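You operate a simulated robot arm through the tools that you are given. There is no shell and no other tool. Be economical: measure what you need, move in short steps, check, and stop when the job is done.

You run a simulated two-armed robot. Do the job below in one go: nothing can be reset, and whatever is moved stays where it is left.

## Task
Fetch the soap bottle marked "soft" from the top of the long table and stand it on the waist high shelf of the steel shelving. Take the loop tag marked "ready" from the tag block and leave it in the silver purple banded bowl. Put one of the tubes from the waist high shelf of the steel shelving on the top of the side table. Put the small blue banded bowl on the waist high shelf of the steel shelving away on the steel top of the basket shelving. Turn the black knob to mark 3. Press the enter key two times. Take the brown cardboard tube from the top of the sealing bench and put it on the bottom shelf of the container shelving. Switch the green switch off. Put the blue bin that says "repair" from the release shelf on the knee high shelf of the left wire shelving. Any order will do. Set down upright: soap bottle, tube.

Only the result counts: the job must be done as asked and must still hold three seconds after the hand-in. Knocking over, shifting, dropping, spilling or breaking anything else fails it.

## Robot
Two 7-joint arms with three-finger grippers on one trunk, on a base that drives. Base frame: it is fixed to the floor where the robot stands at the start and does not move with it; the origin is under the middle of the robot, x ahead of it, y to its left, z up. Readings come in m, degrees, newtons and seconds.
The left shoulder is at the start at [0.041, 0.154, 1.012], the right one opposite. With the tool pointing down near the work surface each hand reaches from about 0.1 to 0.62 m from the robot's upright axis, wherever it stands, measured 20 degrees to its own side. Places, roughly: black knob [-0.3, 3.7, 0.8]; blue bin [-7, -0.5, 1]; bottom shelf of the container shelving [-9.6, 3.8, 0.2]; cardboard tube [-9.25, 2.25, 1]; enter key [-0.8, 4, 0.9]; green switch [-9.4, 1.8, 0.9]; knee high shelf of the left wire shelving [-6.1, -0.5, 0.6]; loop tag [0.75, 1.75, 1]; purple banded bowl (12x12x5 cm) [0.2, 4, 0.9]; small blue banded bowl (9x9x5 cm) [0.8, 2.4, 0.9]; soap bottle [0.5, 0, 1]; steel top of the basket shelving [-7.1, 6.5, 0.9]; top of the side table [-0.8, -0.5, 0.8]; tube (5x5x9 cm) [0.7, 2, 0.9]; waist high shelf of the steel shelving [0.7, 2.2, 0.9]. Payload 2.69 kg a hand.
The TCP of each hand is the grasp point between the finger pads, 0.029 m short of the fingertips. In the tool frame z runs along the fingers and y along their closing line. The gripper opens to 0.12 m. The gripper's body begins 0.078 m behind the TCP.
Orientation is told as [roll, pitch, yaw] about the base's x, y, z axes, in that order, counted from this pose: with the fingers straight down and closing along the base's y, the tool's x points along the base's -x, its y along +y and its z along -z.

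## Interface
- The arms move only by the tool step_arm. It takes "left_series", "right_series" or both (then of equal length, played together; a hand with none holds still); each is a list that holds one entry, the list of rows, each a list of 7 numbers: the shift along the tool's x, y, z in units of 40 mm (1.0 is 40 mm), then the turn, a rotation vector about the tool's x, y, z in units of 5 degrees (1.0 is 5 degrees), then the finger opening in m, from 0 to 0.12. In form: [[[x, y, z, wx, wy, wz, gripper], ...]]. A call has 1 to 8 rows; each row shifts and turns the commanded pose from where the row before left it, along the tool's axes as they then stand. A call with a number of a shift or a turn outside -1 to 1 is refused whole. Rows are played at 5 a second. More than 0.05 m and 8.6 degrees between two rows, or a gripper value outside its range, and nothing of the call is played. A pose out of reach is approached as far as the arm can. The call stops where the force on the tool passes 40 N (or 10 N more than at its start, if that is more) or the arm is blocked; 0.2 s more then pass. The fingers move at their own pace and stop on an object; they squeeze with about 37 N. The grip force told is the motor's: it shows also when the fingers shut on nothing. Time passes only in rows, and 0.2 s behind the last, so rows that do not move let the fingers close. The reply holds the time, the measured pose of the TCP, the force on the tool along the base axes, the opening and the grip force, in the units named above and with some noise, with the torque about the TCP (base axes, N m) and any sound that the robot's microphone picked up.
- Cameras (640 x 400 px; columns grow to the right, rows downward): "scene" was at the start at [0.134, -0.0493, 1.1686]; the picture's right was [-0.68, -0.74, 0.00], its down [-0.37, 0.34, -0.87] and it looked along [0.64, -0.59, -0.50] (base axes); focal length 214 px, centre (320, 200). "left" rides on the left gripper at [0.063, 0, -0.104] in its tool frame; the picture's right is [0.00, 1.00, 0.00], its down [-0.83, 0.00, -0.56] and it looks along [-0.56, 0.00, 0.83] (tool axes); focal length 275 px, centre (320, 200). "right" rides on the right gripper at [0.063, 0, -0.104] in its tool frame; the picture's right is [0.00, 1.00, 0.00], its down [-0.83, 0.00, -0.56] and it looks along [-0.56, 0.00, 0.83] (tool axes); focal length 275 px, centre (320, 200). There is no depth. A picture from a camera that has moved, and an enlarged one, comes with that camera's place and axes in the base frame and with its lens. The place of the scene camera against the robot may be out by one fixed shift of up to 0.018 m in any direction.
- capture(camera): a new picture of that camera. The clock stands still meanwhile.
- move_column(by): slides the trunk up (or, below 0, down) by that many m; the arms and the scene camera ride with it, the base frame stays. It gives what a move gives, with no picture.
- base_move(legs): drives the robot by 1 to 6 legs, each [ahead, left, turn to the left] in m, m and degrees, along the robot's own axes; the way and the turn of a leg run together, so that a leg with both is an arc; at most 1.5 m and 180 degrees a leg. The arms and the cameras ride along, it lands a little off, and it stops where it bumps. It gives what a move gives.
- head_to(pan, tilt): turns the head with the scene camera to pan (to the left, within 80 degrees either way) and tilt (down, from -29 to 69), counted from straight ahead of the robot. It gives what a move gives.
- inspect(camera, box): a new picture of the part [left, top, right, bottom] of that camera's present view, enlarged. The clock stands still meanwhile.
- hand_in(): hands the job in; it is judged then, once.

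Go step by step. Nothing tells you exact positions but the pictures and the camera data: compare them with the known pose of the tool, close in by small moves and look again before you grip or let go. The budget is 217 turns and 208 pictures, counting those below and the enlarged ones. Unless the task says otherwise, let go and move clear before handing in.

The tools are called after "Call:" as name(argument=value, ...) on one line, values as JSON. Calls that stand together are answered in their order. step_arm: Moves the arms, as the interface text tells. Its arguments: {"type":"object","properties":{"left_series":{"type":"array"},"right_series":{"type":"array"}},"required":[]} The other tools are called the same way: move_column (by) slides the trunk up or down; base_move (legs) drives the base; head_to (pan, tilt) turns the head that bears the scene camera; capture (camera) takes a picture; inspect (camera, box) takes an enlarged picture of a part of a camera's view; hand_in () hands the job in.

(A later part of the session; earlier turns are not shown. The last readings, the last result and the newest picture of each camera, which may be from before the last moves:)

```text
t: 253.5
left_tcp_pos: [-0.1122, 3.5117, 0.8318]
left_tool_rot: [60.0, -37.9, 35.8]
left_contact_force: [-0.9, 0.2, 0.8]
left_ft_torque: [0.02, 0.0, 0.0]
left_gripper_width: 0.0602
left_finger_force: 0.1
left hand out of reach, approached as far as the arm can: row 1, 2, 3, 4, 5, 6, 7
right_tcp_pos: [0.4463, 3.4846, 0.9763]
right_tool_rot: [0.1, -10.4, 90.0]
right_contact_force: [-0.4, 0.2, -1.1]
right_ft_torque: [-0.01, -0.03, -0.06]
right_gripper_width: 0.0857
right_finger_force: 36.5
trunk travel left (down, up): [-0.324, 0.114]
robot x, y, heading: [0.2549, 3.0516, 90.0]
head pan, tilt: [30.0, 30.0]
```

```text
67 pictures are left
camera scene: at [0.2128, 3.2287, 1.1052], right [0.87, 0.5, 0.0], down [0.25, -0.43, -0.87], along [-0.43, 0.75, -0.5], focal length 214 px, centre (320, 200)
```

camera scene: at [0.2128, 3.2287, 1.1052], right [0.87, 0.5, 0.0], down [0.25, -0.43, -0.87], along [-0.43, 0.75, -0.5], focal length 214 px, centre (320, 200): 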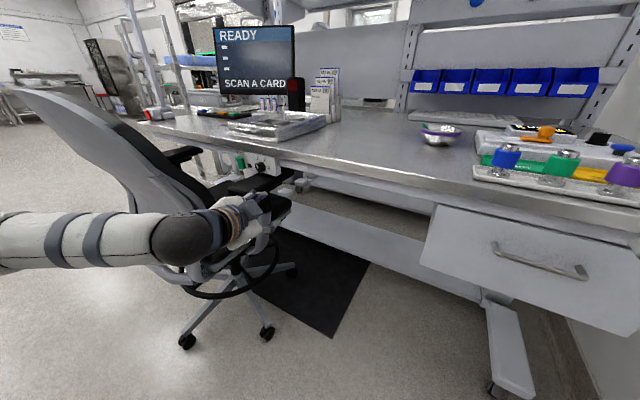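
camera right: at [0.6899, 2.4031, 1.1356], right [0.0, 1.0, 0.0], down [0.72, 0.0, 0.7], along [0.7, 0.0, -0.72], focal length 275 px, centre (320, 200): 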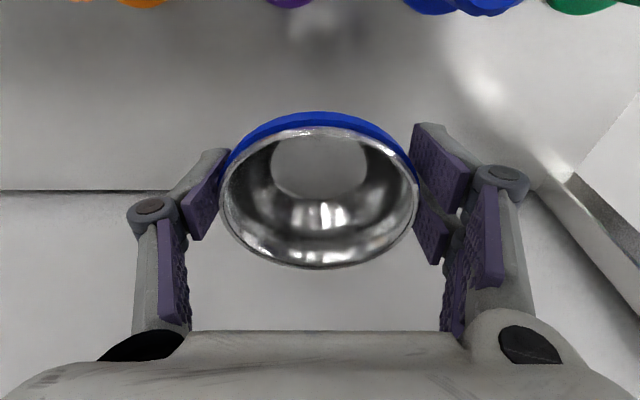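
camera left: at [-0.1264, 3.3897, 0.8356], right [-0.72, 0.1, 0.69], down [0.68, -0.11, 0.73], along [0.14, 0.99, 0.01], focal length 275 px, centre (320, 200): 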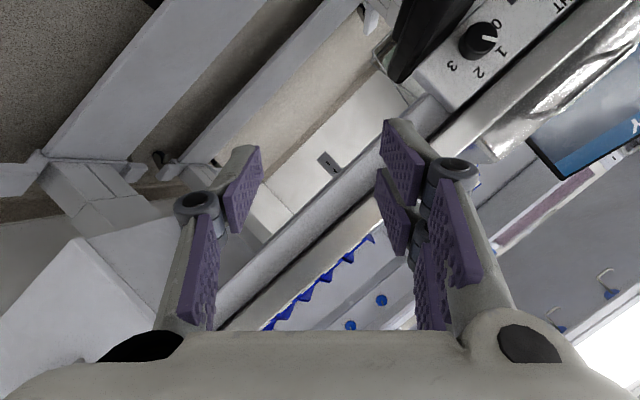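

The wrist limit eases when the arm is more extended, so I first extend forward, then left toward the knob.

Call:
step_arm(left_series=[[[0, 0, 0, 0, 1, 0, 0.06], [0, 0, 0, 0, 1, 0, 0.06], [-0.2, 0, 0.95, 0, 0, 0, 0.06], [-0.2, 0, 0.95, 0, 0, 0, 0.06], [-0.2, 0, 0.95, 0, 0, 0, 0.06], [0, 0, 0, 0, 0, 0, 0.06]]])

Call:
capture(camera="left")

Call:
capture(camera="scene")

```text
t: 254.9
left_tcp_pos: [-0.1396, 3.616, 0.7911]
left_tool_rot: [54.4, -32.7, 46.0]
left_contact_force: [-0.1, -0.4, 0.1]
left_ft_torque: [-0.01, 0.01, -0.03]
left_gripper_width: 0.06
left_finger_force: 0.1
right_tcp_pos: [0.4458, 3.4848, 0.9771]
right_tool_rot: [0.0, -10.5, 90.0]
right_contact_force: [-1.0, 0.7, -0.7]
right_ft_torque: [-0.03, 0.01, -0.01]
right_gripper_width: 0.0854
right_finger_force: 37.2
trunk travel left (down, up): [-0.324, 0.114]
robot x, y, heading: [0.255, 3.0521, 90.3]
head pan, tilt: [30.0, 30.0]
```

```text
66 pictures are left
camera left: at [-0.138, 3.4949, 0.8084], right [-0.72, 0.09, 0.69], down [0.69, 0.06, 0.72], along [0.02, 0.99, -0.11], focal length 275 px, centre (320, 200)
```

left: 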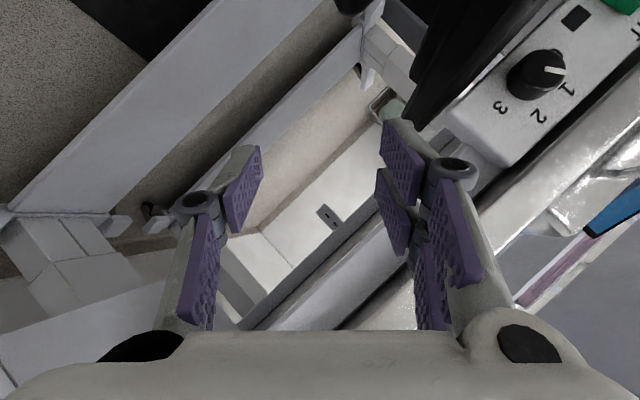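

```text
65 pictures are left
camera scene: at [0.2128, 3.2286, 1.1052], right [0.87, 0.5, 0.0], down [0.25, -0.43, -0.87], along [-0.43, 0.75, -0.5], focal length 214 px, centre (320, 200)
```

scene: 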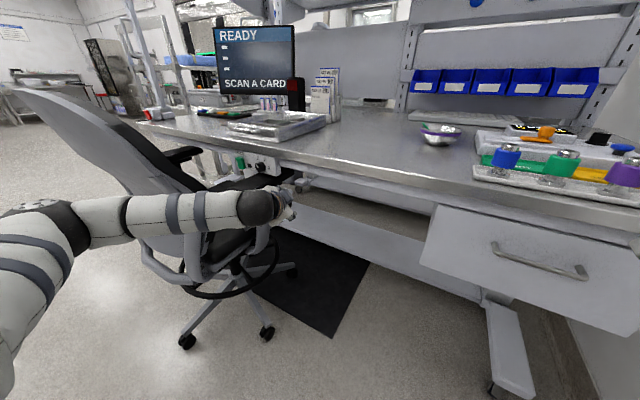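

Call:
step_arm(left_series=[[[0, 0, 0, 0, -1, 0, 0.06], [0, 0, 0, 0, -1, 0, 0.06], [0, 0, 0, 0, -1, 0, 0.06], [0, 0, 0, 0, -1, 0, 0.06], [0, 0, 0, 0, 0, 0, 0.06]]])

Call:
inspect(camera="left", box=[320, 0, 640, 200])

```text
t: 256.1
left_tcp_pos: [-0.1403, 3.6168, 0.7943]
left_tool_rot: [58.3, -36.6, 38.5]
left_contact_force: [-1.0, -1.1, 0.6]
left_ft_torque: [-0.01, -0.02, 0.01]
left_gripper_width: 0.0602
left_finger_force: 0.0
left hand out of reach, approached as far as the arm can: row 3, 4
right_tcp_pos: [0.4458, 3.4841, 0.9759]
right_tool_rot: [0.0, -10.5, 89.9]
right_contact_force: [0.3, 0.3, -0.7]
right_ft_torque: [0.02, 0.0, -0.03]
right_gripper_width: 0.0858
right_finger_force: 37.1
trunk travel left (down, up): [-0.324, 0.114]
robot x, y, heading: [0.2515, 3.0514, 90.0]
head pan, tilt: [30.0, 30.0]
```

```text
2.00 times, centred on (480, 100) of left
camera zoom: at [-0.1497, 3.4949, 0.8], right [-0.72, 0.1, 0.68], down [0.68, -0.06, 0.73], along [0.11, 0.99, -0.02], focal length 551 px, centre (0, 400)
```

zoom: 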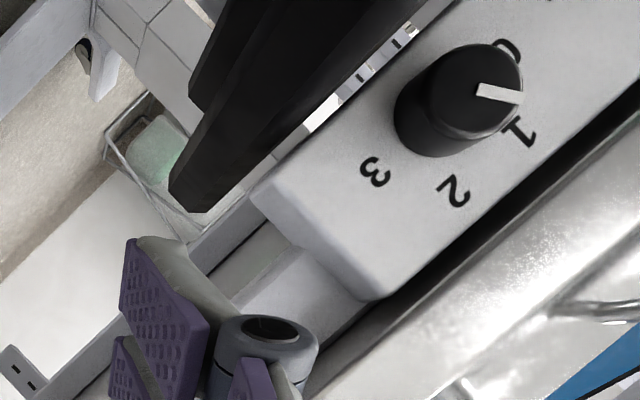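

The limit persists; and the pointer is actually on 1 (so 120° are needed). The right arm will suit the knob better, so I'll deliver the bowl first and return with the right hand free. Retract and turn west to see the way.

Call:
step_arm(left_series=[[[0.5, 0, -0.85, 0, 0, 0, 0.0], [0.5, 0, -0.85, 0, 0, 0, 0.0], [0.5, 0, -0.85, 0, 0, 0, 0.0], [0.5, 0, -0.85, 0, 0, 0, 0.0]]])

Call:
base_move(legs=[[-0.35, 0, 0], [0, 0, 70]])

Call:
move_column(by=0.1)

Call:
head_to(pan=0, tilt=10)

Call:
capture(camera="scene")

```text
t: 257.1
left_tcp_pos: [-0.1368, 3.5332, 0.8122]
left_tool_rot: [58.5, -36.3, 37.8]
left_contact_force: [0.9, -0.4, -0.9]
left_ft_torque: [0.03, -0.03, 0.02]
left_gripper_width: 0.0
left_finger_force: 28.6
left hand out of reach, approached as far as the arm can: row 2, 3, 4
right_tcp_pos: [0.446, 3.4838, 0.9764]
right_tool_rot: [0.0, -10.6, 90.0]
right_contact_force: [0.0, -0.5, -0.6]
right_ft_torque: [0.03, 0.0, -0.01]
right_gripper_width: 0.0853
right_finger_force: 37.3
trunk travel left (down, up): [-0.324, 0.114]
robot x, y, heading: [0.2511, 3.0529, 89.9]
head pan, tilt: [30.0, 30.0]
```

```text
t: 259.0
left_tcp_pos: [-0.1451, 3.2815, 0.8115]
left_tool_rot: [58.6, -36.2, 38.5]
left_contact_force: [0.4, 0.6, -0.6]
left_ft_torque: [0.01, 0.0, 0.02]
left_gripper_width: 0.0003
left_finger_force: 28.1
right_tcp_pos: [0.4383, 3.2395, 0.9769]
right_tool_rot: [0.1, -10.8, 90.7]
right_contact_force: [0.3, 0.7, -1.3]
right_ft_torque: [0.0, 0.03, -0.02]
right_gripper_width: 0.0855
right_finger_force: 37.0
trunk travel left (down, up): [-0.324, 0.114]
robot x, y, heading: [0.2508, 2.8038, 90.6]
head pan, tilt: [30.0, 30.0]
stopped in leg 1: the robot was blocked; the commanded pose is now the measured one
```

```text
t: 260.3
left_tcp_pos: [-0.1457, 3.2819, 0.9109]
left_tool_rot: [58.2, -36.2, 38.5]
left_contact_force: [0.6, -0.6, -0.6]
left_ft_torque: [0.03, -0.01, 0.03]
left_gripper_width: 0.0001
left_finger_force: 28.8
right_tcp_pos: [0.4375, 3.2406, 1.0773]
right_tool_rot: [0.1, -10.6, 90.7]
right_contact_force: [-0.3, 0.4, -0.9]
right_ft_torque: [-0.07, -0.03, 0.01]
right_gripper_width: 0.0854
right_finger_force: 36.9
trunk travel left (down, up): [-0.424, 0.014]
robot x, y, heading: [0.2519, 2.8082, 90.7]
head pan, tilt: [30.0, 30.0]
```

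```text
t: 261.2
left_tcp_pos: [-0.1451, 3.2825, 0.9125]
left_tool_rot: [58.3, -36.2, 38.5]
left_contact_force: [1.1, 0.8, 0.0]
left_ft_torque: [-0.01, 0.01, 0.0]
left_gripper_width: 0.0001
left_finger_force: 28.7
right_tcp_pos: [0.4382, 3.2395, 1.078]
right_tool_rot: [0.1, -10.7, 90.6]
right_contact_force: [1.1, 1.4, -0.7]
right_ft_torque: [-0.04, 0.01, 0.0]
right_gripper_width: 0.0855
right_finger_force: 36.5
trunk travel left (down, up): [-0.424, 0.014]
robot x, y, heading: [0.2511, 2.8033, 90.6]
head pan, tilt: [0.0, 10.0]
```

```text
63 pictures are left
camera scene: at [0.2547, 2.9297, 1.2539], right [1.0, 0.01, 0.0], down [0.0, -0.17, -0.98], along [-0.01, 0.98, -0.17], focal length 214 px, centre (320, 200)
```

scene: 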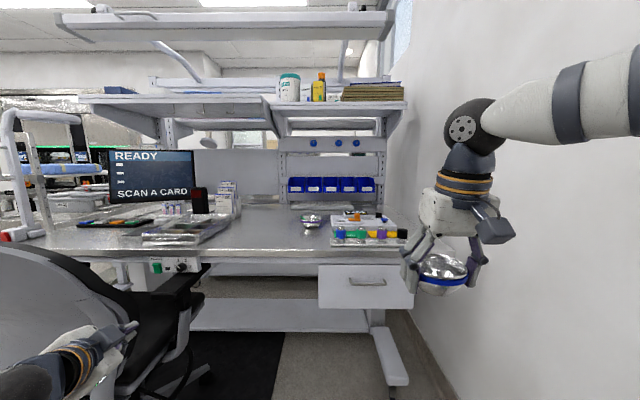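

The base bumped lightly going back (right elbow near the shelving). I go left first, then back, then turn west.

Call:
base_move(legs=[[0, 0.42, 0], [-0.3, 0.1, 0], [0, 0, 89]])

Call:
capture(camera="scene")

Call:
head_to(pan=-70, tilt=10)

Call:
capture(camera="scene")

```text
t: 270.5
left_tcp_pos: [-0.7564, 2.1275, 0.914]
left_tool_rot: [58.4, -36.2, 126.9]
left_contact_force: [-0.2, 0.1, -0.6]
left_ft_torque: [0.03, 0.01, 0.01]
left_gripper_width: 0.0
left_finger_force: 28.4
right_tcp_pos: [-0.6973, 2.71, 1.0782]
right_tool_rot: [0.1, -10.7, 179.0]
right_contact_force: [-0.4, 0.4, -0.8]
right_ft_torque: [0.01, -0.04, -0.02]
right_gripper_width: 0.0855
right_finger_force: 37.3
trunk travel left (down, up): [-0.424, 0.014]
robot x, y, heading: [-0.2693, 2.5086, 179.0]
head pan, tilt: [0.0, 10.0]
```

```text
62 pictures are left
camera scene: at [-0.3754, 2.5225, 1.2539], right [0.02, 1.0, 0.0], down [0.17, 0.0, -0.98], along [-0.98, 0.02, -0.17], focal length 214 px, centre (320, 200)
```

scene: 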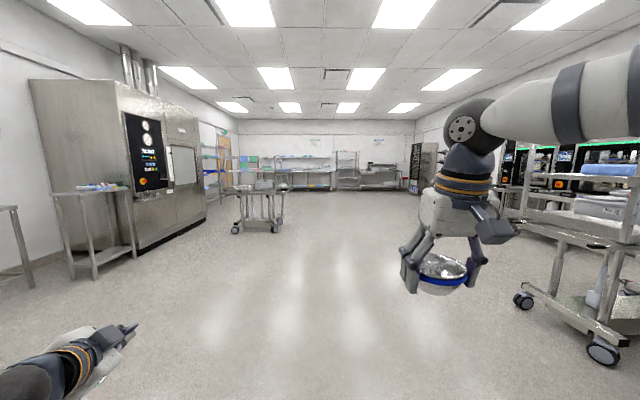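

```text
t: 271.9
left_tcp_pos: [-0.7578, 2.1284, 0.9116]
left_tool_rot: [58.3, -36.2, 126.9]
left_contact_force: [0.4, -0.9, 0.5]
left_ft_torque: [0.04, 0.0, -0.01]
left_gripper_width: 0.0
left_finger_force: 28.1
right_tcp_pos: [-0.6972, 2.7099, 1.0787]
right_tool_rot: [0.0, -10.7, 179.0]
right_contact_force: [-0.7, 0.3, -0.7]
right_ft_torque: [0.0, 0.0, -0.01]
right_gripper_width: 0.0852
right_finger_force: 37.0
trunk travel left (down, up): [-0.424, 0.014]
robot x, y, heading: [-0.2652, 2.5106, 179.0]
head pan, tilt: [-70.0, 10.0]
```

```text
61 pictures are left
camera scene: at [-0.3127, 2.6088, 1.2539], right [0.95, 0.33, 0.0], down [0.06, -0.16, -0.98], along [-0.32, 0.93, -0.17], focal length 214 px, centre (320, 200)
```

scene: 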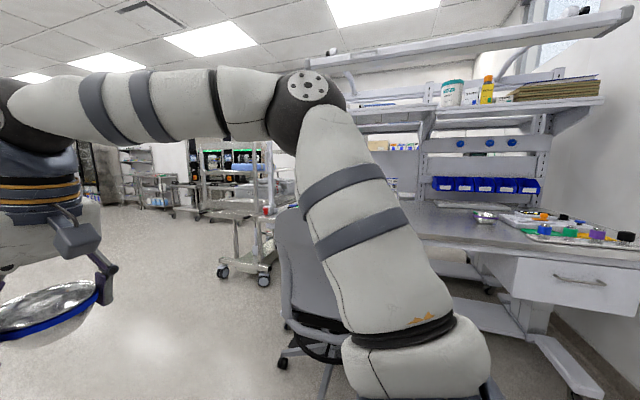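

Open floor to the west. I drive about 4.5 m west, then look northwest.

Call:
base_move(legs=[[1.5, 0, 0], [1.5, 0, 0], [1.5, 0, 0], [0, 0, -40]])

Call:
head_to(pan=0, tilt=10)

Call:
capture(camera="scene")

```text
t: 295.2
left_tcp_pos: [-5.3793, 2.6339, 0.9139]
left_tool_rot: [58.3, -36.1, 86.6]
left_contact_force: [-0.4, 0.6, -0.7]
left_ft_torque: [0.01, 0.0, 0.03]
left_gripper_width: 0.0
left_finger_force: 29.3
right_tcp_pos: [-4.9571, 3.0409, 1.0763]
right_tool_rot: [0.1, -10.8, 138.8]
right_contact_force: [0.3, 0.4, -0.6]
right_ft_torque: [-0.01, 0.01, -0.01]
right_gripper_width: 0.0848
right_finger_force: 37.6
trunk travel left (down, up): [-0.424, 0.014]
robot x, y, heading: [-4.7557, 2.608, 138.8]
head pan, tilt: [-70.0, 10.0]
```

```text
t: 296.6
left_tcp_pos: [-5.3784, 2.6355, 0.9137]
left_tool_rot: [58.4, -36.2, 86.6]
left_contact_force: [-0.2, 0.0, -0.7]
left_ft_torque: [-0.01, -0.02, 0.0]
left_gripper_width: 0.0001
left_finger_force: 28.3
right_tcp_pos: [-4.9577, 3.0406, 1.0772]
right_tool_rot: [0.2, -10.7, 138.7]
right_contact_force: [0.2, 0.3, -0.5]
right_ft_torque: [-0.02, -0.03, -0.03]
right_gripper_width: 0.0848
right_finger_force: 36.9
trunk travel left (down, up): [-0.424, 0.014]
robot x, y, heading: [-4.7592, 2.6132, 138.8]
head pan, tilt: [0.0, 10.0]
```

```text
60 pictures are left
camera scene: at [-4.8387, 2.6963, 1.2539], right [0.66, 0.75, 0.0], down [0.13, -0.11, -0.98], along [-0.74, 0.65, -0.17], focal length 214 px, centre (320, 200)
```

scene: 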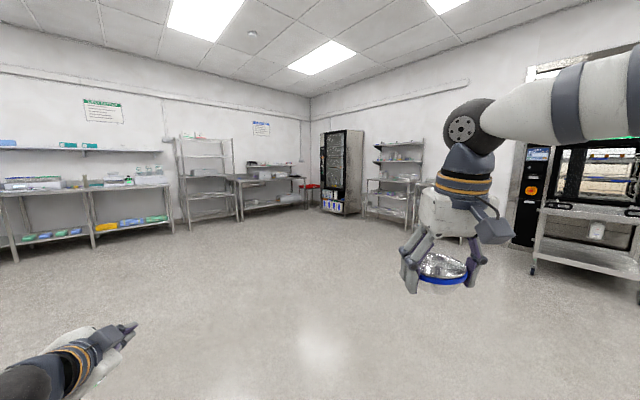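

The basket shelving unit is on the north wall near (-7,6.5). I drive up to about (-7.05,5.4) facing it.

Call:
base_move(legs=[[1.2, -0.2, 0], [1.2, -0.2, 0], [1.18, -0.2, 0], [0, 0, -48.8]])

Call:
capture(camera="scene")

```text
t: 316.5
left_tcp_pos: [-7.415, 5.963, 0.9124]
left_tool_rot: [58.5, -36.3, 36.7]
left_contact_force: [0.0, -0.8, 1.0]
left_ft_torque: [0.0, 0.0, -0.01]
left_gripper_width: 0.0002
left_finger_force: 28.8
right_tcp_pos: [-6.8337, 5.9014, 1.0774]
right_tool_rot: [0.1, -10.7, 88.9]
right_contact_force: [-0.7, -0.7, -0.1]
right_ft_torque: [-0.02, 0.01, -0.01]
right_gripper_width: 0.0845
right_finger_force: 37.6
trunk travel left (down, up): [-0.424, 0.014]
robot x, y, heading: [-7.0354, 5.4755, 88.8]
head pan, tilt: [0.0, 10.0]
```

```text
59 pictures are left
camera scene: at [-7.0265, 5.5976, 1.2539], right [1.0, -0.02, 0.0], down [0.0, -0.17, -0.98], along [0.02, 0.98, -0.17], focal length 214 px, centre (320, 200)
```

scene: 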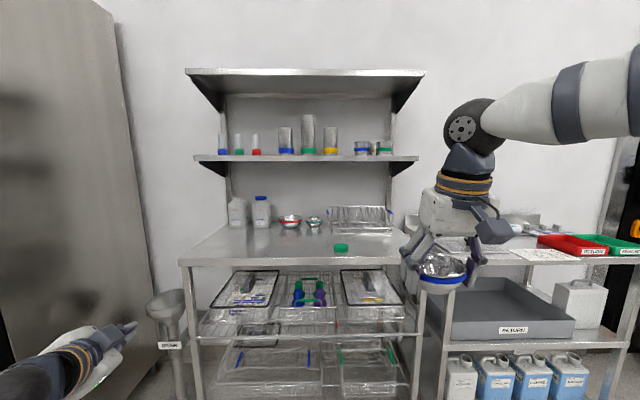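

I raise the left hand out of the way, then drive to the top's free front area.

Call:
step_arm(left_series=[[[-0.6, 0.68, -0.43, 0, 0, 0, 0.0], [-0.6, 0.68, -0.43, 0, 0, 0, 0.0], [-0.6, 0.68, -0.43, 0, 0, 0, 0.0], [-0.6, 0.68, -0.43, 0, 0, 0, 0.0], [-0.6, 0.68, -0.43, 0, 0, 0, 0.0], [0.5, -0.1, -0.86, 0, 0, 0, 0.0], [0.5, -0.1, -0.86, 0, 0, 0, 0.0]]])

Call:
base_move(legs=[[0, 0.2, 1], [0.45, 0, 0]])

Call:
head_to(pan=0, tilt=30)

Call:
capture(camera="scene")

```text
t: 318.1
left_tcp_pos: [-7.4143, 5.8822, 1.114]
left_tool_rot: [58.3, -36.2, 36.7]
left_contact_force: [-0.2, 0.0, -0.5]
left_ft_torque: [0.04, 0.02, 0.0]
left_gripper_width: 0.0001
left_finger_force: 29.4
right_tcp_pos: [-6.8328, 5.9006, 1.0779]
right_tool_rot: [0.1, -10.7, 88.9]
right_contact_force: [-0.2, -0.4, -1.2]
right_ft_torque: [-0.03, 0.02, 0.02]
right_gripper_width: 0.0848
right_finger_force: 36.8
trunk travel left (down, up): [-0.424, 0.014]
robot x, y, heading: [-7.0358, 5.47, 89.0]
head pan, tilt: [0.0, 10.0]
```

```text
t: 322.6
left_tcp_pos: [-7.6154, 6.3314, 1.1153]
left_tool_rot: [58.4, -36.2, 37.3]
left_contact_force: [-0.9, -0.4, 0.5]
left_ft_torque: [0.0, -0.02, -0.02]
left_gripper_width: 0.0
left_finger_force: 28.7
right_tcp_pos: [-7.0339, 6.358, 1.0765]
right_tool_rot: [0.1, -10.6, 89.5]
right_contact_force: [-0.5, -0.1, -1.0]
right_ft_torque: [-0.05, -0.01, 0.01]
right_gripper_width: 0.0846
right_finger_force: 36.6
trunk travel left (down, up): [-0.424, 0.014]
robot x, y, heading: [-7.2291, 5.9235, 89.3]
head pan, tilt: [0.0, 10.0]
```

```text
t: 323.4
left_tcp_pos: [-7.6145, 6.3326, 1.1151]
left_tool_rot: [58.4, -36.2, 37.4]
left_contact_force: [0.0, -0.4, -1.1]
left_ft_torque: [-0.02, -0.02, -0.01]
left_gripper_width: 0.0003
left_finger_force: 27.9
right_tcp_pos: [-7.034, 6.3563, 1.0767]
right_tool_rot: [0.1, -10.8, 89.6]
right_contact_force: [0.1, -0.4, -0.2]
right_ft_torque: [0.0, -0.01, -0.01]
right_gripper_width: 0.0844
right_finger_force: 36.6
trunk travel left (down, up): [-0.424, 0.014]
robot x, y, heading: [-7.2296, 5.9274, 89.4]
head pan, tilt: [0.0, 30.0]
```

```text
58 pictures are left
camera scene: at [-7.2233, 6.0484, 1.2216], right [1.0, -0.01, 0.0], down [0.0, -0.5, -0.87], along [0.01, 0.87, -0.5], focal length 214 px, centre (320, 200)
```

scene: 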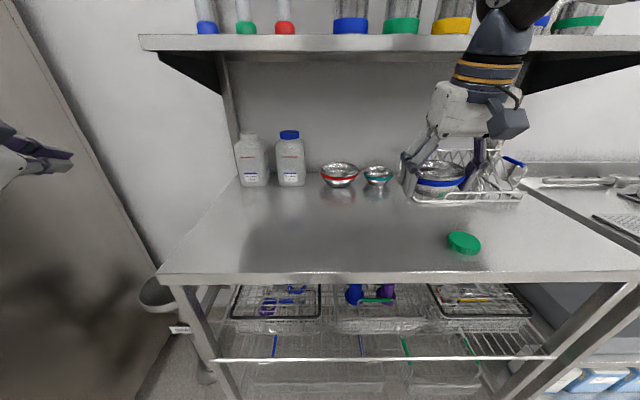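

Call:
step_arm(right_series=[[[-0.7, 0.7, 0.13, 0, 0, 0, 0.07], [-0.7, 0.7, 0.13, 0, 0, 0, 0.07], [-0.6, 0.6, 0.11, 0, 0, 0, 0.07], [0.18, 0, 0.98, 0, 0, 0, 0.07], [0.18, 0, 0.98, 0, 0, 0, 0.07], [0.1, 0, 0.5, 0, 0, 0, 0.07], [0, 0, 0, 0, 0, 0, 0.07]]])

Call:
capture(camera="scene")

```text
t: 325.0
left_tcp_pos: [-7.6153, 6.3306, 1.1142]
left_tool_rot: [58.4, -36.2, 37.4]
left_contact_force: [0.4, -0.4, -0.5]
left_ft_torque: [0.02, 0.01, -0.01]
left_gripper_width: 0.0
left_finger_force: 28.5
right_tcp_pos: [-7.1131, 6.4382, 0.9773]
right_tool_rot: [0.1, -10.7, 89.6]
right_contact_force: [-0.6, 0.5, -1.7]
right_ft_torque: [-0.01, 0.01, 0.02]
right_gripper_width: 0.0845
right_finger_force: 37.5
trunk travel left (down, up): [-0.424, 0.014]
robot x, y, heading: [-7.2303, 5.9219, 89.6]
head pan, tilt: [0.0, 30.0]
```

```text
57 pictures are left
camera scene: at [-7.2233, 6.0484, 1.2216], right [1.0, -0.01, 0.0], down [0.0, -0.5, -0.87], along [0.01, 0.87, -0.5], focal length 214 px, centre (320, 200)
```

scene: 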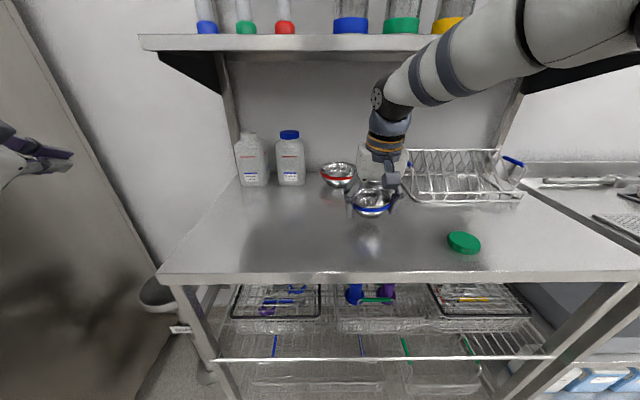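

Call:
step_arm(right_series=[[[0.09, 0, 0.49, 0, 0, 0, 0.07], [0, 0, 0, 0, 0, 0, 0.07]]])

Call:
step_arm(right_series=[[[0.036, 0, 0.2, 0, 0, 0, 0.07], [0, 0, 0, 0, 0, 0, 0.07]]])

Call:
step_arm(right_series=[[[0.027, 0, 0.15, 0, 0, 0, 0.07], [0, 0, 0, 0, 0, 0, 0.07]]])

Call:
inspect(camera="scene", box=[310, 140, 430, 240])

```text
t: 325.6
left_tcp_pos: [-7.6147, 6.3315, 1.1151]
left_tool_rot: [58.4, -36.2, 37.4]
left_contact_force: [-0.3, 0.6, -0.5]
left_ft_torque: [0.02, 0.0, 0.0]
left_gripper_width: 0.0001
left_finger_force: 28.9
right_tcp_pos: [-7.1135, 6.4391, 0.9589]
right_tool_rot: [0.1, -10.7, 89.6]
right_contact_force: [0.5, -1.0, -1.4]
right_ft_torque: [0.0, 0.01, 0.02]
right_gripper_width: 0.0842
right_finger_force: 37.1
trunk travel left (down, up): [-0.424, 0.014]
robot x, y, heading: [-7.2296, 5.9283, 89.7]
head pan, tilt: [0.0, 30.0]
```

```text
t: 326.2
left_tcp_pos: [-7.6146, 6.3309, 1.115]
left_tool_rot: [58.4, -36.2, 37.4]
left_contact_force: [-0.3, -0.7, 0.7]
left_ft_torque: [0.01, -0.01, -0.01]
left_gripper_width: 0.0002
left_finger_force: 28.5
right_tcp_pos: [-7.1118, 6.4397, 0.9504]
right_tool_rot: [0.1, -10.8, 89.6]
right_contact_force: [2.8, -3.3, 12.5]
right_ft_torque: [0.43, -0.06, -0.1]
right_gripper_width: 0.0825
right_finger_force: 37.3
trunk travel left (down, up): [-0.424, 0.014]
robot x, y, heading: [-7.2276, 5.9291, 89.7]
head pan, tilt: [0.0, 30.0]
```

```text
t: 326.8
left_tcp_pos: [-7.6149, 6.3289, 1.1157]
left_tool_rot: [58.7, -36.3, 37.2]
left_contact_force: [0.4, 0.7, -0.1]
left_ft_torque: [-0.03, 0.0, 0.01]
left_gripper_width: 0.0
left_finger_force: 28.7
right_tcp_pos: [-7.1137, 6.4383, 0.9466]
right_tool_rot: [0.2, -11.1, 89.6]
right_contact_force: [1.5, -4.8, 26.0]
right_ft_torque: [-0.06, 0.64, -0.03]
right_gripper_width: 0.0813
right_finger_force: 36.7
trunk travel left (down, up): [-0.424, 0.014]
robot x, y, heading: [-7.2327, 5.9243, 89.6]
head pan, tilt: [0.0, 30.0]
```

```text
4.00 times, centred on (370, 190) of scene
camera zoom: at [-7.2235, 6.0456, 1.2221], right [1.0, -0.01, 0.0], down [0.0, -0.5, -0.87], along [0.01, 0.87, -0.5], focal length 858 px, centre (120, 240)
```

zoom: 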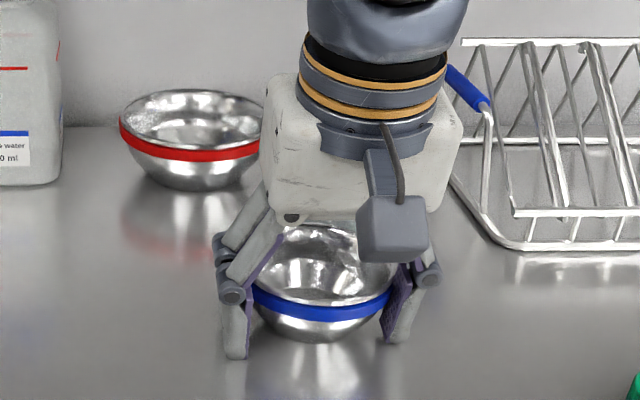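

Bowl is on the steel top. Release and withdraw.

Call:
step_arm(right_series=[[[-0.01, 0, -0.08, 0, 0, 0, 0.07], [0, 0, 0, 0, 0, 0, 0.12], [0, 0, 0, 0, 0, 0, 0.12], [0, 0, -0.6, 0, 0, 0, 0.12], [0, 0, -1, 0, 0, 0, 0.12], [0, 0, -1, 0, 0, 0, 0.12], [0, 0, -1, 0, 0, 0, 0.12]]])

Call:
inspect(camera="scene", box=[280, 120, 500, 280])

Call:
base_move(legs=[[-0.8, 0, 0], [0, 0, 90]])

Call:
head_to(pan=0, tilt=12)

Call:
capture(camera="scene")

```text
t: 328.4
left_tcp_pos: [-7.6144, 6.3306, 1.1148]
left_tool_rot: [58.4, -36.2, 37.4]
left_contact_force: [0.4, -0.3, -0.4]
left_ft_torque: [0.02, -0.02, 0.01]
left_gripper_width: 0.0002
left_finger_force: 29.1
right_tcp_pos: [-7.1119, 6.4106, 1.09]
right_tool_rot: [0.0, -10.7, 89.6]
right_contact_force: [0.4, -0.6, -0.2]
right_ft_torque: [-0.03, -0.02, -0.02]
right_gripper_width: 0.12
right_finger_force: 0.1
trunk travel left (down, up): [-0.424, 0.014]
robot x, y, heading: [-7.2317, 5.9228, 89.5]
head pan, tilt: [0.0, 30.0]
```

```text
2.50 times, centred on (390, 200) of scene
camera zoom: at [-7.2234, 6.048, 1.2217], right [1.0, -0.01, 0.0], down [0.0, -0.5, -0.87], along [0.01, 0.87, -0.5], focal length 536 px, centre (145, 200)
```

zoom: 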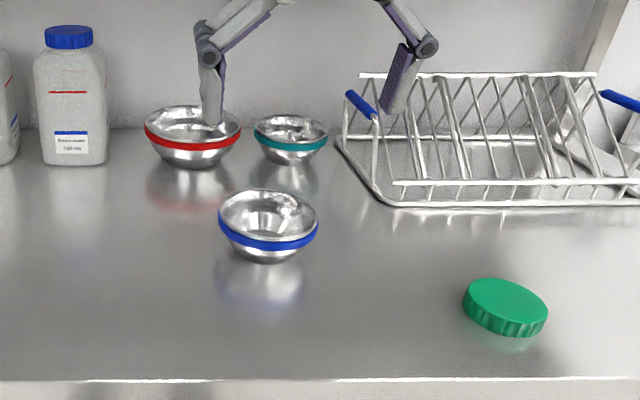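

```text
t: 336.6
left_tcp_pos: [-7.6347, 4.7258, 1.1157]
left_tool_rot: [58.3, -36.2, 128.0]
left_contact_force: [-0.6, 0.2, 0.2]
left_ft_torque: [-0.01, 0.02, 0.01]
left_gripper_width: 0.0
left_finger_force: 28.3
right_tcp_pos: [-7.7202, 5.2288, 1.0902]
right_tool_rot: [0.0, -10.7, -179.7]
right_contact_force: [0.5, -0.2, 0.1]
right_ft_torque: [0.0, -0.01, -0.04]
right_gripper_width: 0.1204
right_finger_force: 0.1
trunk travel left (down, up): [-0.424, 0.014]
robot x, y, heading: [-7.2338, 5.1162, -179.9]
head pan, tilt: [0.0, 30.0]
```

```text
t: 337.4
left_tcp_pos: [-7.6364, 4.7258, 1.1147]
left_tool_rot: [58.5, -36.2, 128.0]
left_contact_force: [-0.5, 0.0, 0.1]
left_ft_torque: [0.03, -0.01, 0.02]
left_gripper_width: 0.0
left_finger_force: 28.4
right_tcp_pos: [-7.7206, 5.2292, 1.0895]
right_tool_rot: [0.1, -10.7, -179.7]
right_contact_force: [-0.2, 0.5, 0.0]
right_ft_torque: [0.0, 0.01, -0.01]
right_gripper_width: 0.1201
right_finger_force: 0.0
trunk travel left (down, up): [-0.424, 0.014]
robot x, y, heading: [-7.2332, 5.1156, -179.9]
head pan, tilt: [0.0, 12.0]
```

```text
54 pictures are left
camera scene: at [-7.341, 5.1272, 1.2506], right [0.0, 1.0, 0.0], down [0.21, 0.0, -0.98], along [-0.98, 0.0, -0.21], focal length 214 px, centre (320, 200)
```

scene: 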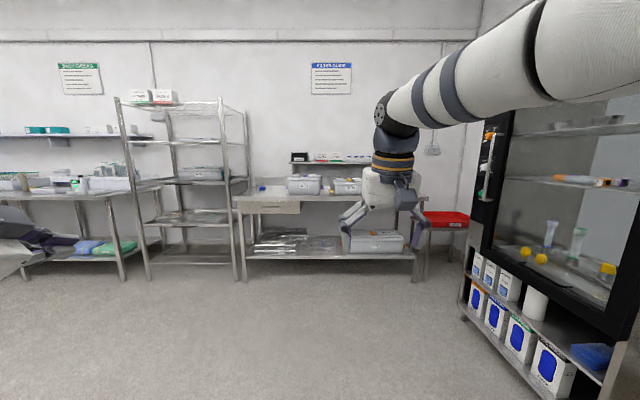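

Bowl delivered. Now to the sealing bench at about (-9.25,2.25).

Call:
base_move(legs=[[0.3, 1.4, 0], [0.5, 1.4, 0]])

Call:
head_to(pan=0, tilt=20)

Call:
capture(camera="scene")

```text
t: 358.9
left_tcp_pos: [-8.4372, 1.918, 1.1151]
left_tool_rot: [58.4, -36.3, 128.1]
left_contact_force: [-0.1, -0.6, -0.4]
left_ft_torque: [0.03, -0.02, 0.03]
left_gripper_width: 0.0001
left_finger_force: 28.1
right_tcp_pos: [-8.5234, 2.4207, 1.0908]
right_tool_rot: [0.1, -10.6, -179.6]
right_contact_force: [0.4, -0.5, -0.7]
right_ft_torque: [0.03, -0.02, 0.01]
right_gripper_width: 0.12
right_finger_force: 0.0
trunk travel left (down, up): [-0.424, 0.014]
robot x, y, heading: [-8.0368, 2.3087, -179.7]
head pan, tilt: [0.0, 12.0]
```

```text
t: 359.6
left_tcp_pos: [-8.4365, 1.9188, 1.1153]
left_tool_rot: [58.4, -36.1, 128.2]
left_contact_force: [1.2, 0.1, -0.1]
left_ft_torque: [0.02, 0.0, -0.02]
left_gripper_width: 0.0
left_finger_force: 28.7
right_tcp_pos: [-8.5231, 2.4212, 1.091]
right_tool_rot: [0.1, -10.7, -179.7]
right_contact_force: [-0.8, 0.0, 0.4]
right_ft_torque: [-0.01, 0.01, 0.03]
right_gripper_width: 0.1198
right_finger_force: 0.0
trunk travel left (down, up): [-0.424, 0.014]
robot x, y, heading: [-8.0325, 2.3089, -179.5]
head pan, tilt: [0.0, 20.0]
```

```text
53 pictures are left
camera scene: at [-8.1431, 2.3197, 1.2377], right [0.0, 1.0, 0.0], down [0.34, 0.0, -0.94], along [-0.94, 0.0, -0.34], focal length 214 px, centre (320, 200)
```

scene: 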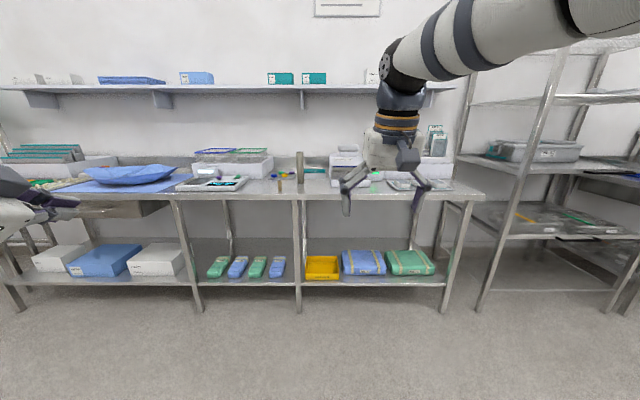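

Call:
inspect(camera="scene", box=[170, 140, 340, 210])

```text
3.76 times, centred on (255, 175) of scene
camera zoom: at [-8.1431, 2.3197, 1.2377], right [0.0, 1.0, 0.0], down [0.34, 0.0, -0.94], along [-0.94, 0.0, -0.34], focal length 807 px, centre (565, 294)
```

zoom: 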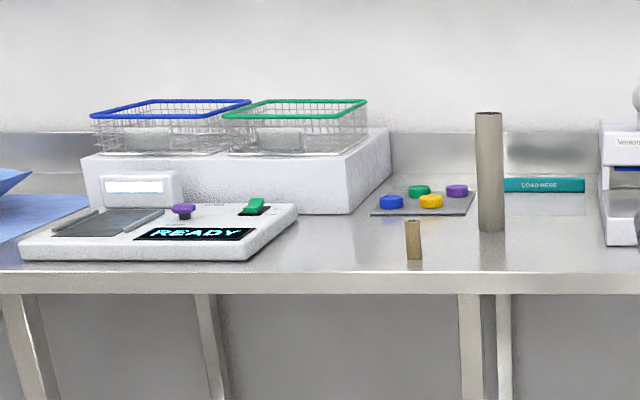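

Tall cardboard tube at about (-9.30,2.21), the switch on the white sealer at left. I pitch the right hand to about -65° and drive near.

Call:
step_arm(right_series=[[[0, 0, 0, 0, -1, 0, 0.08], [0, 0, 0, 0, -1, 0, 0.08], [0, 0, 0, 0, -1, 0, 0.08], [0, 0, 0, 0, -1, 0, 0.08], [0, 0, 0, 0, -1, 0, 0.08], [0, 0, 0, 0, -1, 0, 0.08], [0, 0, 0, 0, -1, 0, 0.08], [0, 0, 0, 0, -1, 0, 0.08]]])

Call:
step_arm(right_series=[[[0, 0, 0, 0, -1, 0, 0.08], [0, 0, 0, 0, -1, 0, 0.08], [0, 0, 0, 0, -1, 0, 0.08]]])

Call:
base_move(legs=[[0.55, 0.25, 0]])

Call:
capture(camera="right")

Call:
capture(camera="scene")

```text
t: 361.4
left_tcp_pos: [-8.4357, 1.9181, 1.1153]
left_tool_rot: [58.3, -36.2, 128.2]
left_contact_force: [-0.4, 0.3, -0.6]
left_ft_torque: [-0.02, -0.01, -0.01]
left_gripper_width: 0.0
left_finger_force: 27.8
right_tcp_pos: [-8.5229, 2.4202, 1.0897]
right_tool_rot: [0.2, -50.8, -179.7]
right_contact_force: [-0.3, 0.8, -1.1]
right_ft_torque: [0.0, 0.0, -0.01]
right_gripper_width: 0.0801
right_finger_force: 0.1
trunk travel left (down, up): [-0.424, 0.014]
robot x, y, heading: [-8.0377, 2.3106, -179.4]
head pan, tilt: [0.0, 20.0]
```

```text
t: 362.2
left_tcp_pos: [-8.4375, 1.9186, 1.1147]
left_tool_rot: [58.4, -36.2, 128.2]
left_contact_force: [0.4, -0.4, 0.1]
left_ft_torque: [-0.02, 0.0, -0.02]
left_gripper_width: 0.0
left_finger_force: 28.5
right_tcp_pos: [-8.5224, 2.4194, 1.0903]
right_tool_rot: [0.3, -65.6, -179.8]
right_contact_force: [0.3, -0.7, -0.2]
right_ft_torque: [0.0, 0.0, 0.04]
right_gripper_width: 0.0801
right_finger_force: 0.1
trunk travel left (down, up): [-0.424, 0.014]
robot x, y, heading: [-8.0364, 2.307, -179.6]
head pan, tilt: [0.0, 20.0]
```

```text
t: 365.6
left_tcp_pos: [-8.9975, 1.6697, 1.1148]
left_tool_rot: [58.4, -36.2, 128.0]
left_contact_force: [-0.7, 0.9, -0.2]
left_ft_torque: [0.0, -0.01, -0.01]
left_gripper_width: 0.0001
left_finger_force: 28.6
right_tcp_pos: [-9.08, 2.1717, 1.0911]
right_tool_rot: [0.2, -65.7, -179.8]
right_contact_force: [0.1, 0.1, 0.0]
right_ft_torque: [0.0, -0.02, -0.05]
right_gripper_width: 0.0801
right_finger_force: 0.1
trunk travel left (down, up): [-0.424, 0.014]
robot x, y, heading: [-8.5927, 2.0577, -180.0]
head pan, tilt: [0.0, 20.0]
```

```text
51 pictures are left
camera right: at [-8.9588, 2.1738, 1.0755], right [0.01, -1.0, 0.0], down [0.16, 0.0, 0.99], along [-0.99, -0.01, 0.16], focal length 275 px, centre (320, 200)
```

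right: 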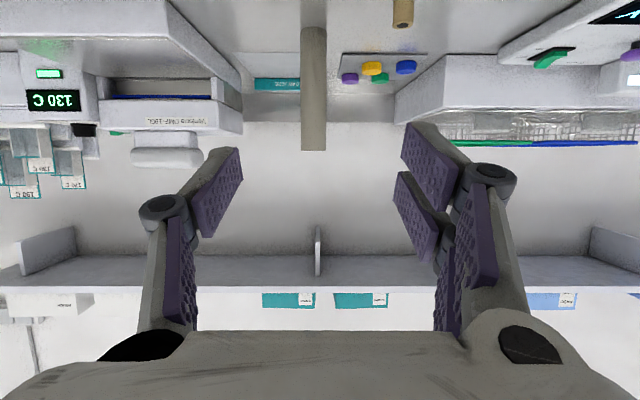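

```text
50 pictures are left
camera scene: at [-8.7014, 2.0698, 1.2376], right [0.0, 1.0, 0.0], down [0.34, 0.0, -0.94], along [-0.94, 0.0, -0.34], focal length 214 px, centre (320, 200)
```

scene: 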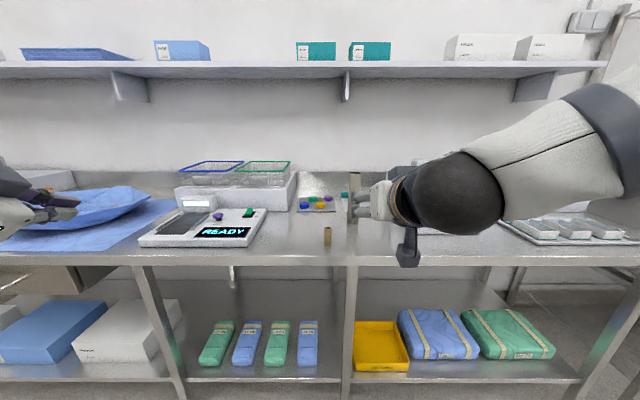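

The tube is at about (-9.36,2.183), top z≈1.07. I lower the hand to z≈1.01 and drive closer.

Call:
step_arm(right_series=[[[0.9, -0.28, 0.4, 0, 0, 0, 0.08], [0.9, 0, 0.4, 0, 0, 0, 0.08], [0, 0, 0, 0, 0, 0, 0.08]]])

Call:
base_move(legs=[[0.17, 0, 0]])

Call:
capture(camera="right")

```text
t: 366.4
left_tcp_pos: [-8.9957, 1.6695, 1.1164]
left_tool_rot: [58.4, -36.2, 128.1]
left_contact_force: [0.8, -0.1, 0.4]
left_ft_torque: [0.03, -0.01, -0.02]
left_gripper_width: 0.0001
left_finger_force: 28.8
right_tcp_pos: [-9.0804, 2.181, 1.0113]
right_tool_rot: [0.3, -65.6, 179.9]
right_contact_force: [0.9, 0.3, -0.9]
right_ft_torque: [-0.03, 0.0, 0.0]
right_gripper_width: 0.08
right_finger_force: 0.1
trunk travel left (down, up): [-0.424, 0.014]
robot x, y, heading: [-8.5939, 2.0577, -179.6]
head pan, tilt: [0.0, 20.0]
```

```text
t: 367.9
left_tcp_pos: [-9.1671, 1.6668, 1.1151]
left_tool_rot: [58.4, -36.1, 128.0]
left_contact_force: [0.0, 0.5, 0.2]
left_ft_torque: [0.0, 0.0, 0.01]
left_gripper_width: 0.0
left_finger_force: 28.6
right_tcp_pos: [-9.2499, 2.1798, 1.0112]
right_tool_rot: [0.2, -65.7, -179.9]
right_contact_force: [0.2, 0.3, 0.6]
right_ft_torque: [0.0, 0.04, 0.0]
right_gripper_width: 0.0799
right_finger_force: 0.0
trunk travel left (down, up): [-0.424, 0.014]
robot x, y, heading: [-8.7657, 2.0559, -179.8]
head pan, tilt: [0.0, 20.0]
```

```text
49 pictures are left
camera right: at [-9.129, 2.1825, 0.9973], right [0.01, -1.0, 0.0], down [0.16, 0.0, 0.99], along [-0.99, -0.01, 0.16], focal length 275 px, centre (320, 200)
```

right: 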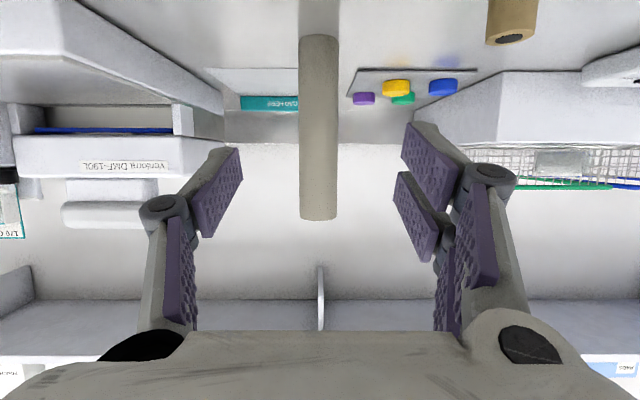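

Two candidates: a tall grey-brown tube and a short brown one. I zoom on both to judge colour and material.

Call:
inspect(camera="right", box=[280, 0, 560, 230])

Call:
inspect(camera="scene", box=[290, 150, 400, 260])

```text
1.74 times, centred on (420, 115) of right
camera zoom: at [-9.129, 2.1825, 0.9973], right [0.01, -1.0, 0.0], down [0.16, 0.0, 0.99], along [-0.99, -0.01, 0.16], focal length 479 px, centre (146, 348)
```

zoom: 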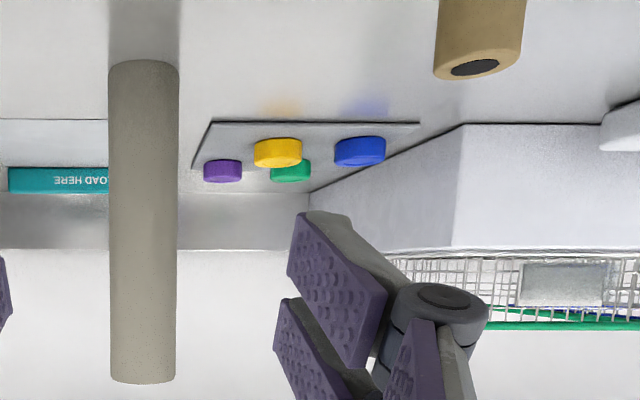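

```text
3.64 times, centred on (345, 205) of scene
camera zoom: at [-8.8726, 2.0694, 1.2376], right [0.0, 1.0, 0.0], down [0.34, 0.0, -0.94], along [-0.94, 0.0, -0.34], focal length 780 px, centre (229, 182)
```

zoom: 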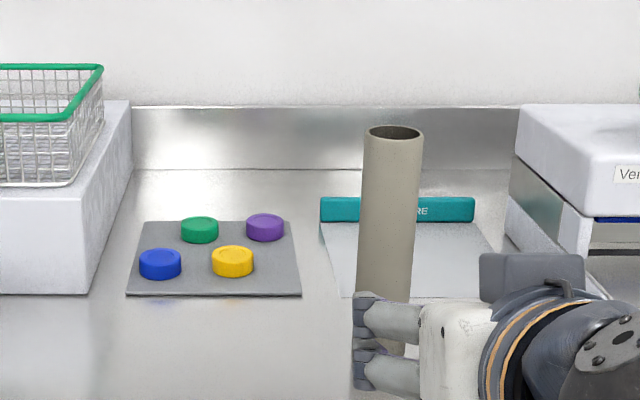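

The rough coordinates fit the tall tube better; I measure its position more precisely by moving closer.

Call:
base_move(legs=[[0.06, 0, 0]])

Call:
inspect(camera="right", box=[240, 0, 600, 230])

```text
t: 368.8
left_tcp_pos: [-9.2271, 1.6673, 1.1133]
left_tool_rot: [58.4, -36.2, 128.2]
left_contact_force: [-0.9, 0.6, -0.2]
left_ft_torque: [-0.02, 0.01, -0.02]
left_gripper_width: 0.0002
left_finger_force: 28.5
right_tcp_pos: [-9.3107, 2.1812, 1.0114]
right_tool_rot: [0.2, -65.7, -179.9]
right_contact_force: [-0.1, 0.6, 0.4]
right_ft_torque: [0.02, 0.0, -0.03]
right_gripper_width: 0.0802
right_finger_force: 0.1
trunk travel left (down, up): [-0.424, 0.014]
robot x, y, heading: [-8.8255, 2.0554, -179.9]
head pan, tilt: [0.0, 20.0]
```

```text
1.74 times, centred on (420, 115) of right
camera zoom: at [-9.1889, 2.1823, 0.9972], right [0.01, -1.0, 0.0], down [0.16, 0.0, 0.99], along [-0.99, -0.01, 0.16], focal length 479 px, centre (146, 348)
```

zoom: 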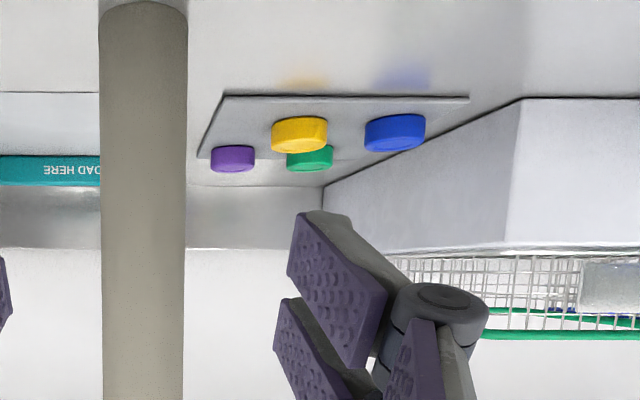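

Measured: the tall grey tube is at x≈-9.44, the short one at (-9.29,2.08); only the short one is truly brown, so I take that. I move the hand over it with a steeper tilt.

Call:
step_arm(right_series=[[[0.3, 0.85, -0.3, 0, 0, 0, 0.06], [0.3, 0.85, -0.3, 0, 0, 0, 0.06], [0, 0.8, 0, 0, 0, 0, 0.06], [0, 0, 0, 0, 1, 0, 0.06], [0, 0, 0, 0, 1, 0, 0.06], [0, 0, 0, 0, 1, 0, 0.06], [0, 0, 0, 0, 1, 0, 0.06], [0, 0, 0, 0, 0, 0, 0.06]]])

Call:
capture(camera="right")

```text
t: 370.6
left_tcp_pos: [-9.2244, 1.6675, 1.115]
left_tool_rot: [58.4, -36.3, 128.1]
left_contact_force: [-0.6, 0.0, 0.0]
left_ft_torque: [-0.03, 0.0, 0.01]
left_gripper_width: 0.0
left_finger_force: 28.3
right_tcp_pos: [-9.2778, 2.0802, 1.0]
right_tool_rot: [0.2, -45.6, -179.8]
right_contact_force: [0.0, -0.3, -1.8]
right_ft_torque: [0.03, 0.0, 0.0]
right_gripper_width: 0.0601
right_finger_force: 0.1
trunk travel left (down, up): [-0.424, 0.014]
robot x, y, heading: [-8.8215, 2.058, -179.6]
head pan, tilt: [0.0, 20.0]
```

```text
45 pictures are left
camera right: at [-9.1581, 2.083, 1.0277], right [0.01, -1.0, 0.0], down [-0.18, 0.0, 0.98], along [-0.98, -0.01, -0.18], focal length 275 px, centre (320, 200)
```

right: 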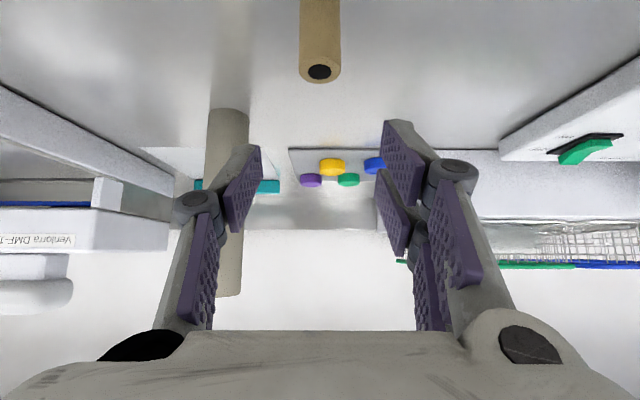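

Call:
step_arm(right_series=[[[0.6, 0, 0.75, 0, 0, 0, 0.06], [0.6, 0, 0.75, 0, 0, 0, 0.06], [0.05, 0, 0.1, 0, 0, 0, 0.06], [0, 0, 0, 0, 0, 0, 0.06]]])

Call:
capture(camera="right")

```text
t: 371.6
left_tcp_pos: [-9.2251, 1.6681, 1.115]
left_tool_rot: [58.4, -36.2, 128.2]
left_contact_force: [0.7, -0.3, 0.3]
left_ft_torque: [-0.01, -0.01, -0.01]
left_gripper_width: 0.0
left_finger_force: 28.8
right_tcp_pos: [-9.2888, 2.0814, 0.9196]
right_tool_rot: [0.1, -45.7, -179.9]
right_contact_force: [0.1, -0.3, -0.4]
right_ft_torque: [0.0, 0.0, 0.01]
right_gripper_width: 0.06
right_finger_force: 0.2
trunk travel left (down, up): [-0.424, 0.014]
robot x, y, heading: [-8.8234, 2.0605, -179.8]
head pan, tilt: [0.0, 20.0]
```

```text
44 pictures are left
camera right: at [-9.169, 2.0837, 0.947], right [0.01, -1.0, 0.0], down [-0.18, 0.0, 0.98], along [-0.98, -0.01, -0.18], focal length 275 px, centre (320, 200)
```

right: 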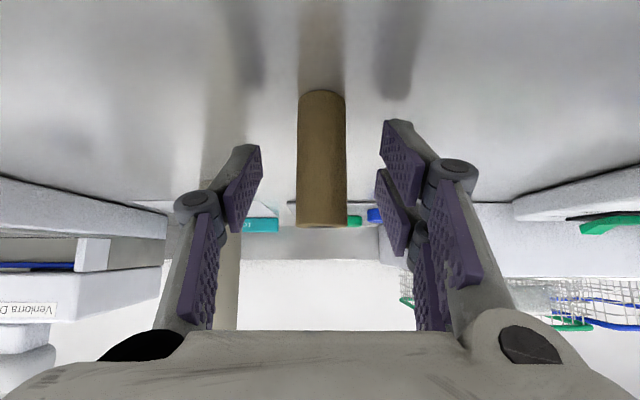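

Centered between the fingers. Close and lift.

Call:
step_arm(right_series=[[[0, 0, 0, 0, 0, 0, 0.0], [0, 0, 0, 0, 0, 0, 0.0], [0, 0, 0, 0, 0, 0, 0.0]]])

Call:
step_arm(right_series=[[[-0.357, 0, -0.35, 0, 0, 0, 0.0], [-0.714, 0, -0.7, 0, 0, 0, 0.0], [-0.714, 0, -0.7, 0, 0, 0, 0.0], [-0.714, 0, -0.7, 0, 0, 0, 0.0], [0, 0, 0, 0, 0, 0, 0.0]]])

Call:
capture(camera="right")

```text
t: 372.4
left_tcp_pos: [-9.2254, 1.6671, 1.1144]
left_tool_rot: [58.4, -36.1, 128.1]
left_contact_force: [-0.1, 0.1, 1.5]
left_ft_torque: [-0.02, 0.02, 0.01]
left_gripper_width: 0.0
left_finger_force: 28.7
right_tcp_pos: [-9.2868, 2.0816, 0.9196]
right_tool_rot: [0.2, -45.8, -179.8]
right_contact_force: [-1.0, 0.2, 1.0]
right_ft_torque: [-0.01, -0.02, -0.02]
right_gripper_width: 0.019
right_finger_force: 37.1
trunk travel left (down, up): [-0.424, 0.014]
robot x, y, heading: [-8.8219, 2.0562, -179.9]
head pan, tilt: [0.0, 20.0]
```

```text
t: 373.6
left_tcp_pos: [-9.2258, 1.668, 1.1158]
left_tool_rot: [58.3, -36.2, 128.1]
left_contact_force: [0.0, -0.9, 0.3]
left_ft_torque: [-0.02, 0.02, 0.02]
left_gripper_width: 0.0001
left_finger_force: 29.0
right_tcp_pos: [-9.2893, 2.0802, 1.061]
right_tool_rot: [0.1, -45.6, -179.8]
right_contact_force: [0.9, -0.2, 0.5]
right_ft_torque: [0.0, -0.02, -0.02]
right_gripper_width: 0.0191
right_finger_force: 37.4
trunk travel left (down, up): [-0.424, 0.014]
robot x, y, heading: [-8.8233, 2.0576, -180.0]
head pan, tilt: [0.0, 20.0]
```

```text
43 pictures are left
camera right: at [-9.1705, 2.0814, 1.0886], right [0.01, -1.0, 0.0], down [-0.18, 0.0, 0.98], along [-0.98, -0.01, -0.18], focal length 275 px, centre (320, 200)
```

right: 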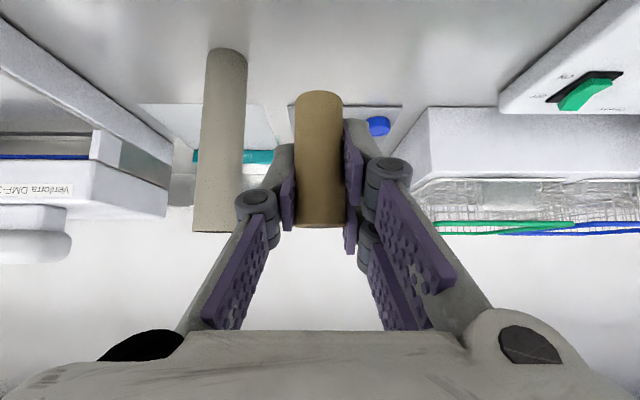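

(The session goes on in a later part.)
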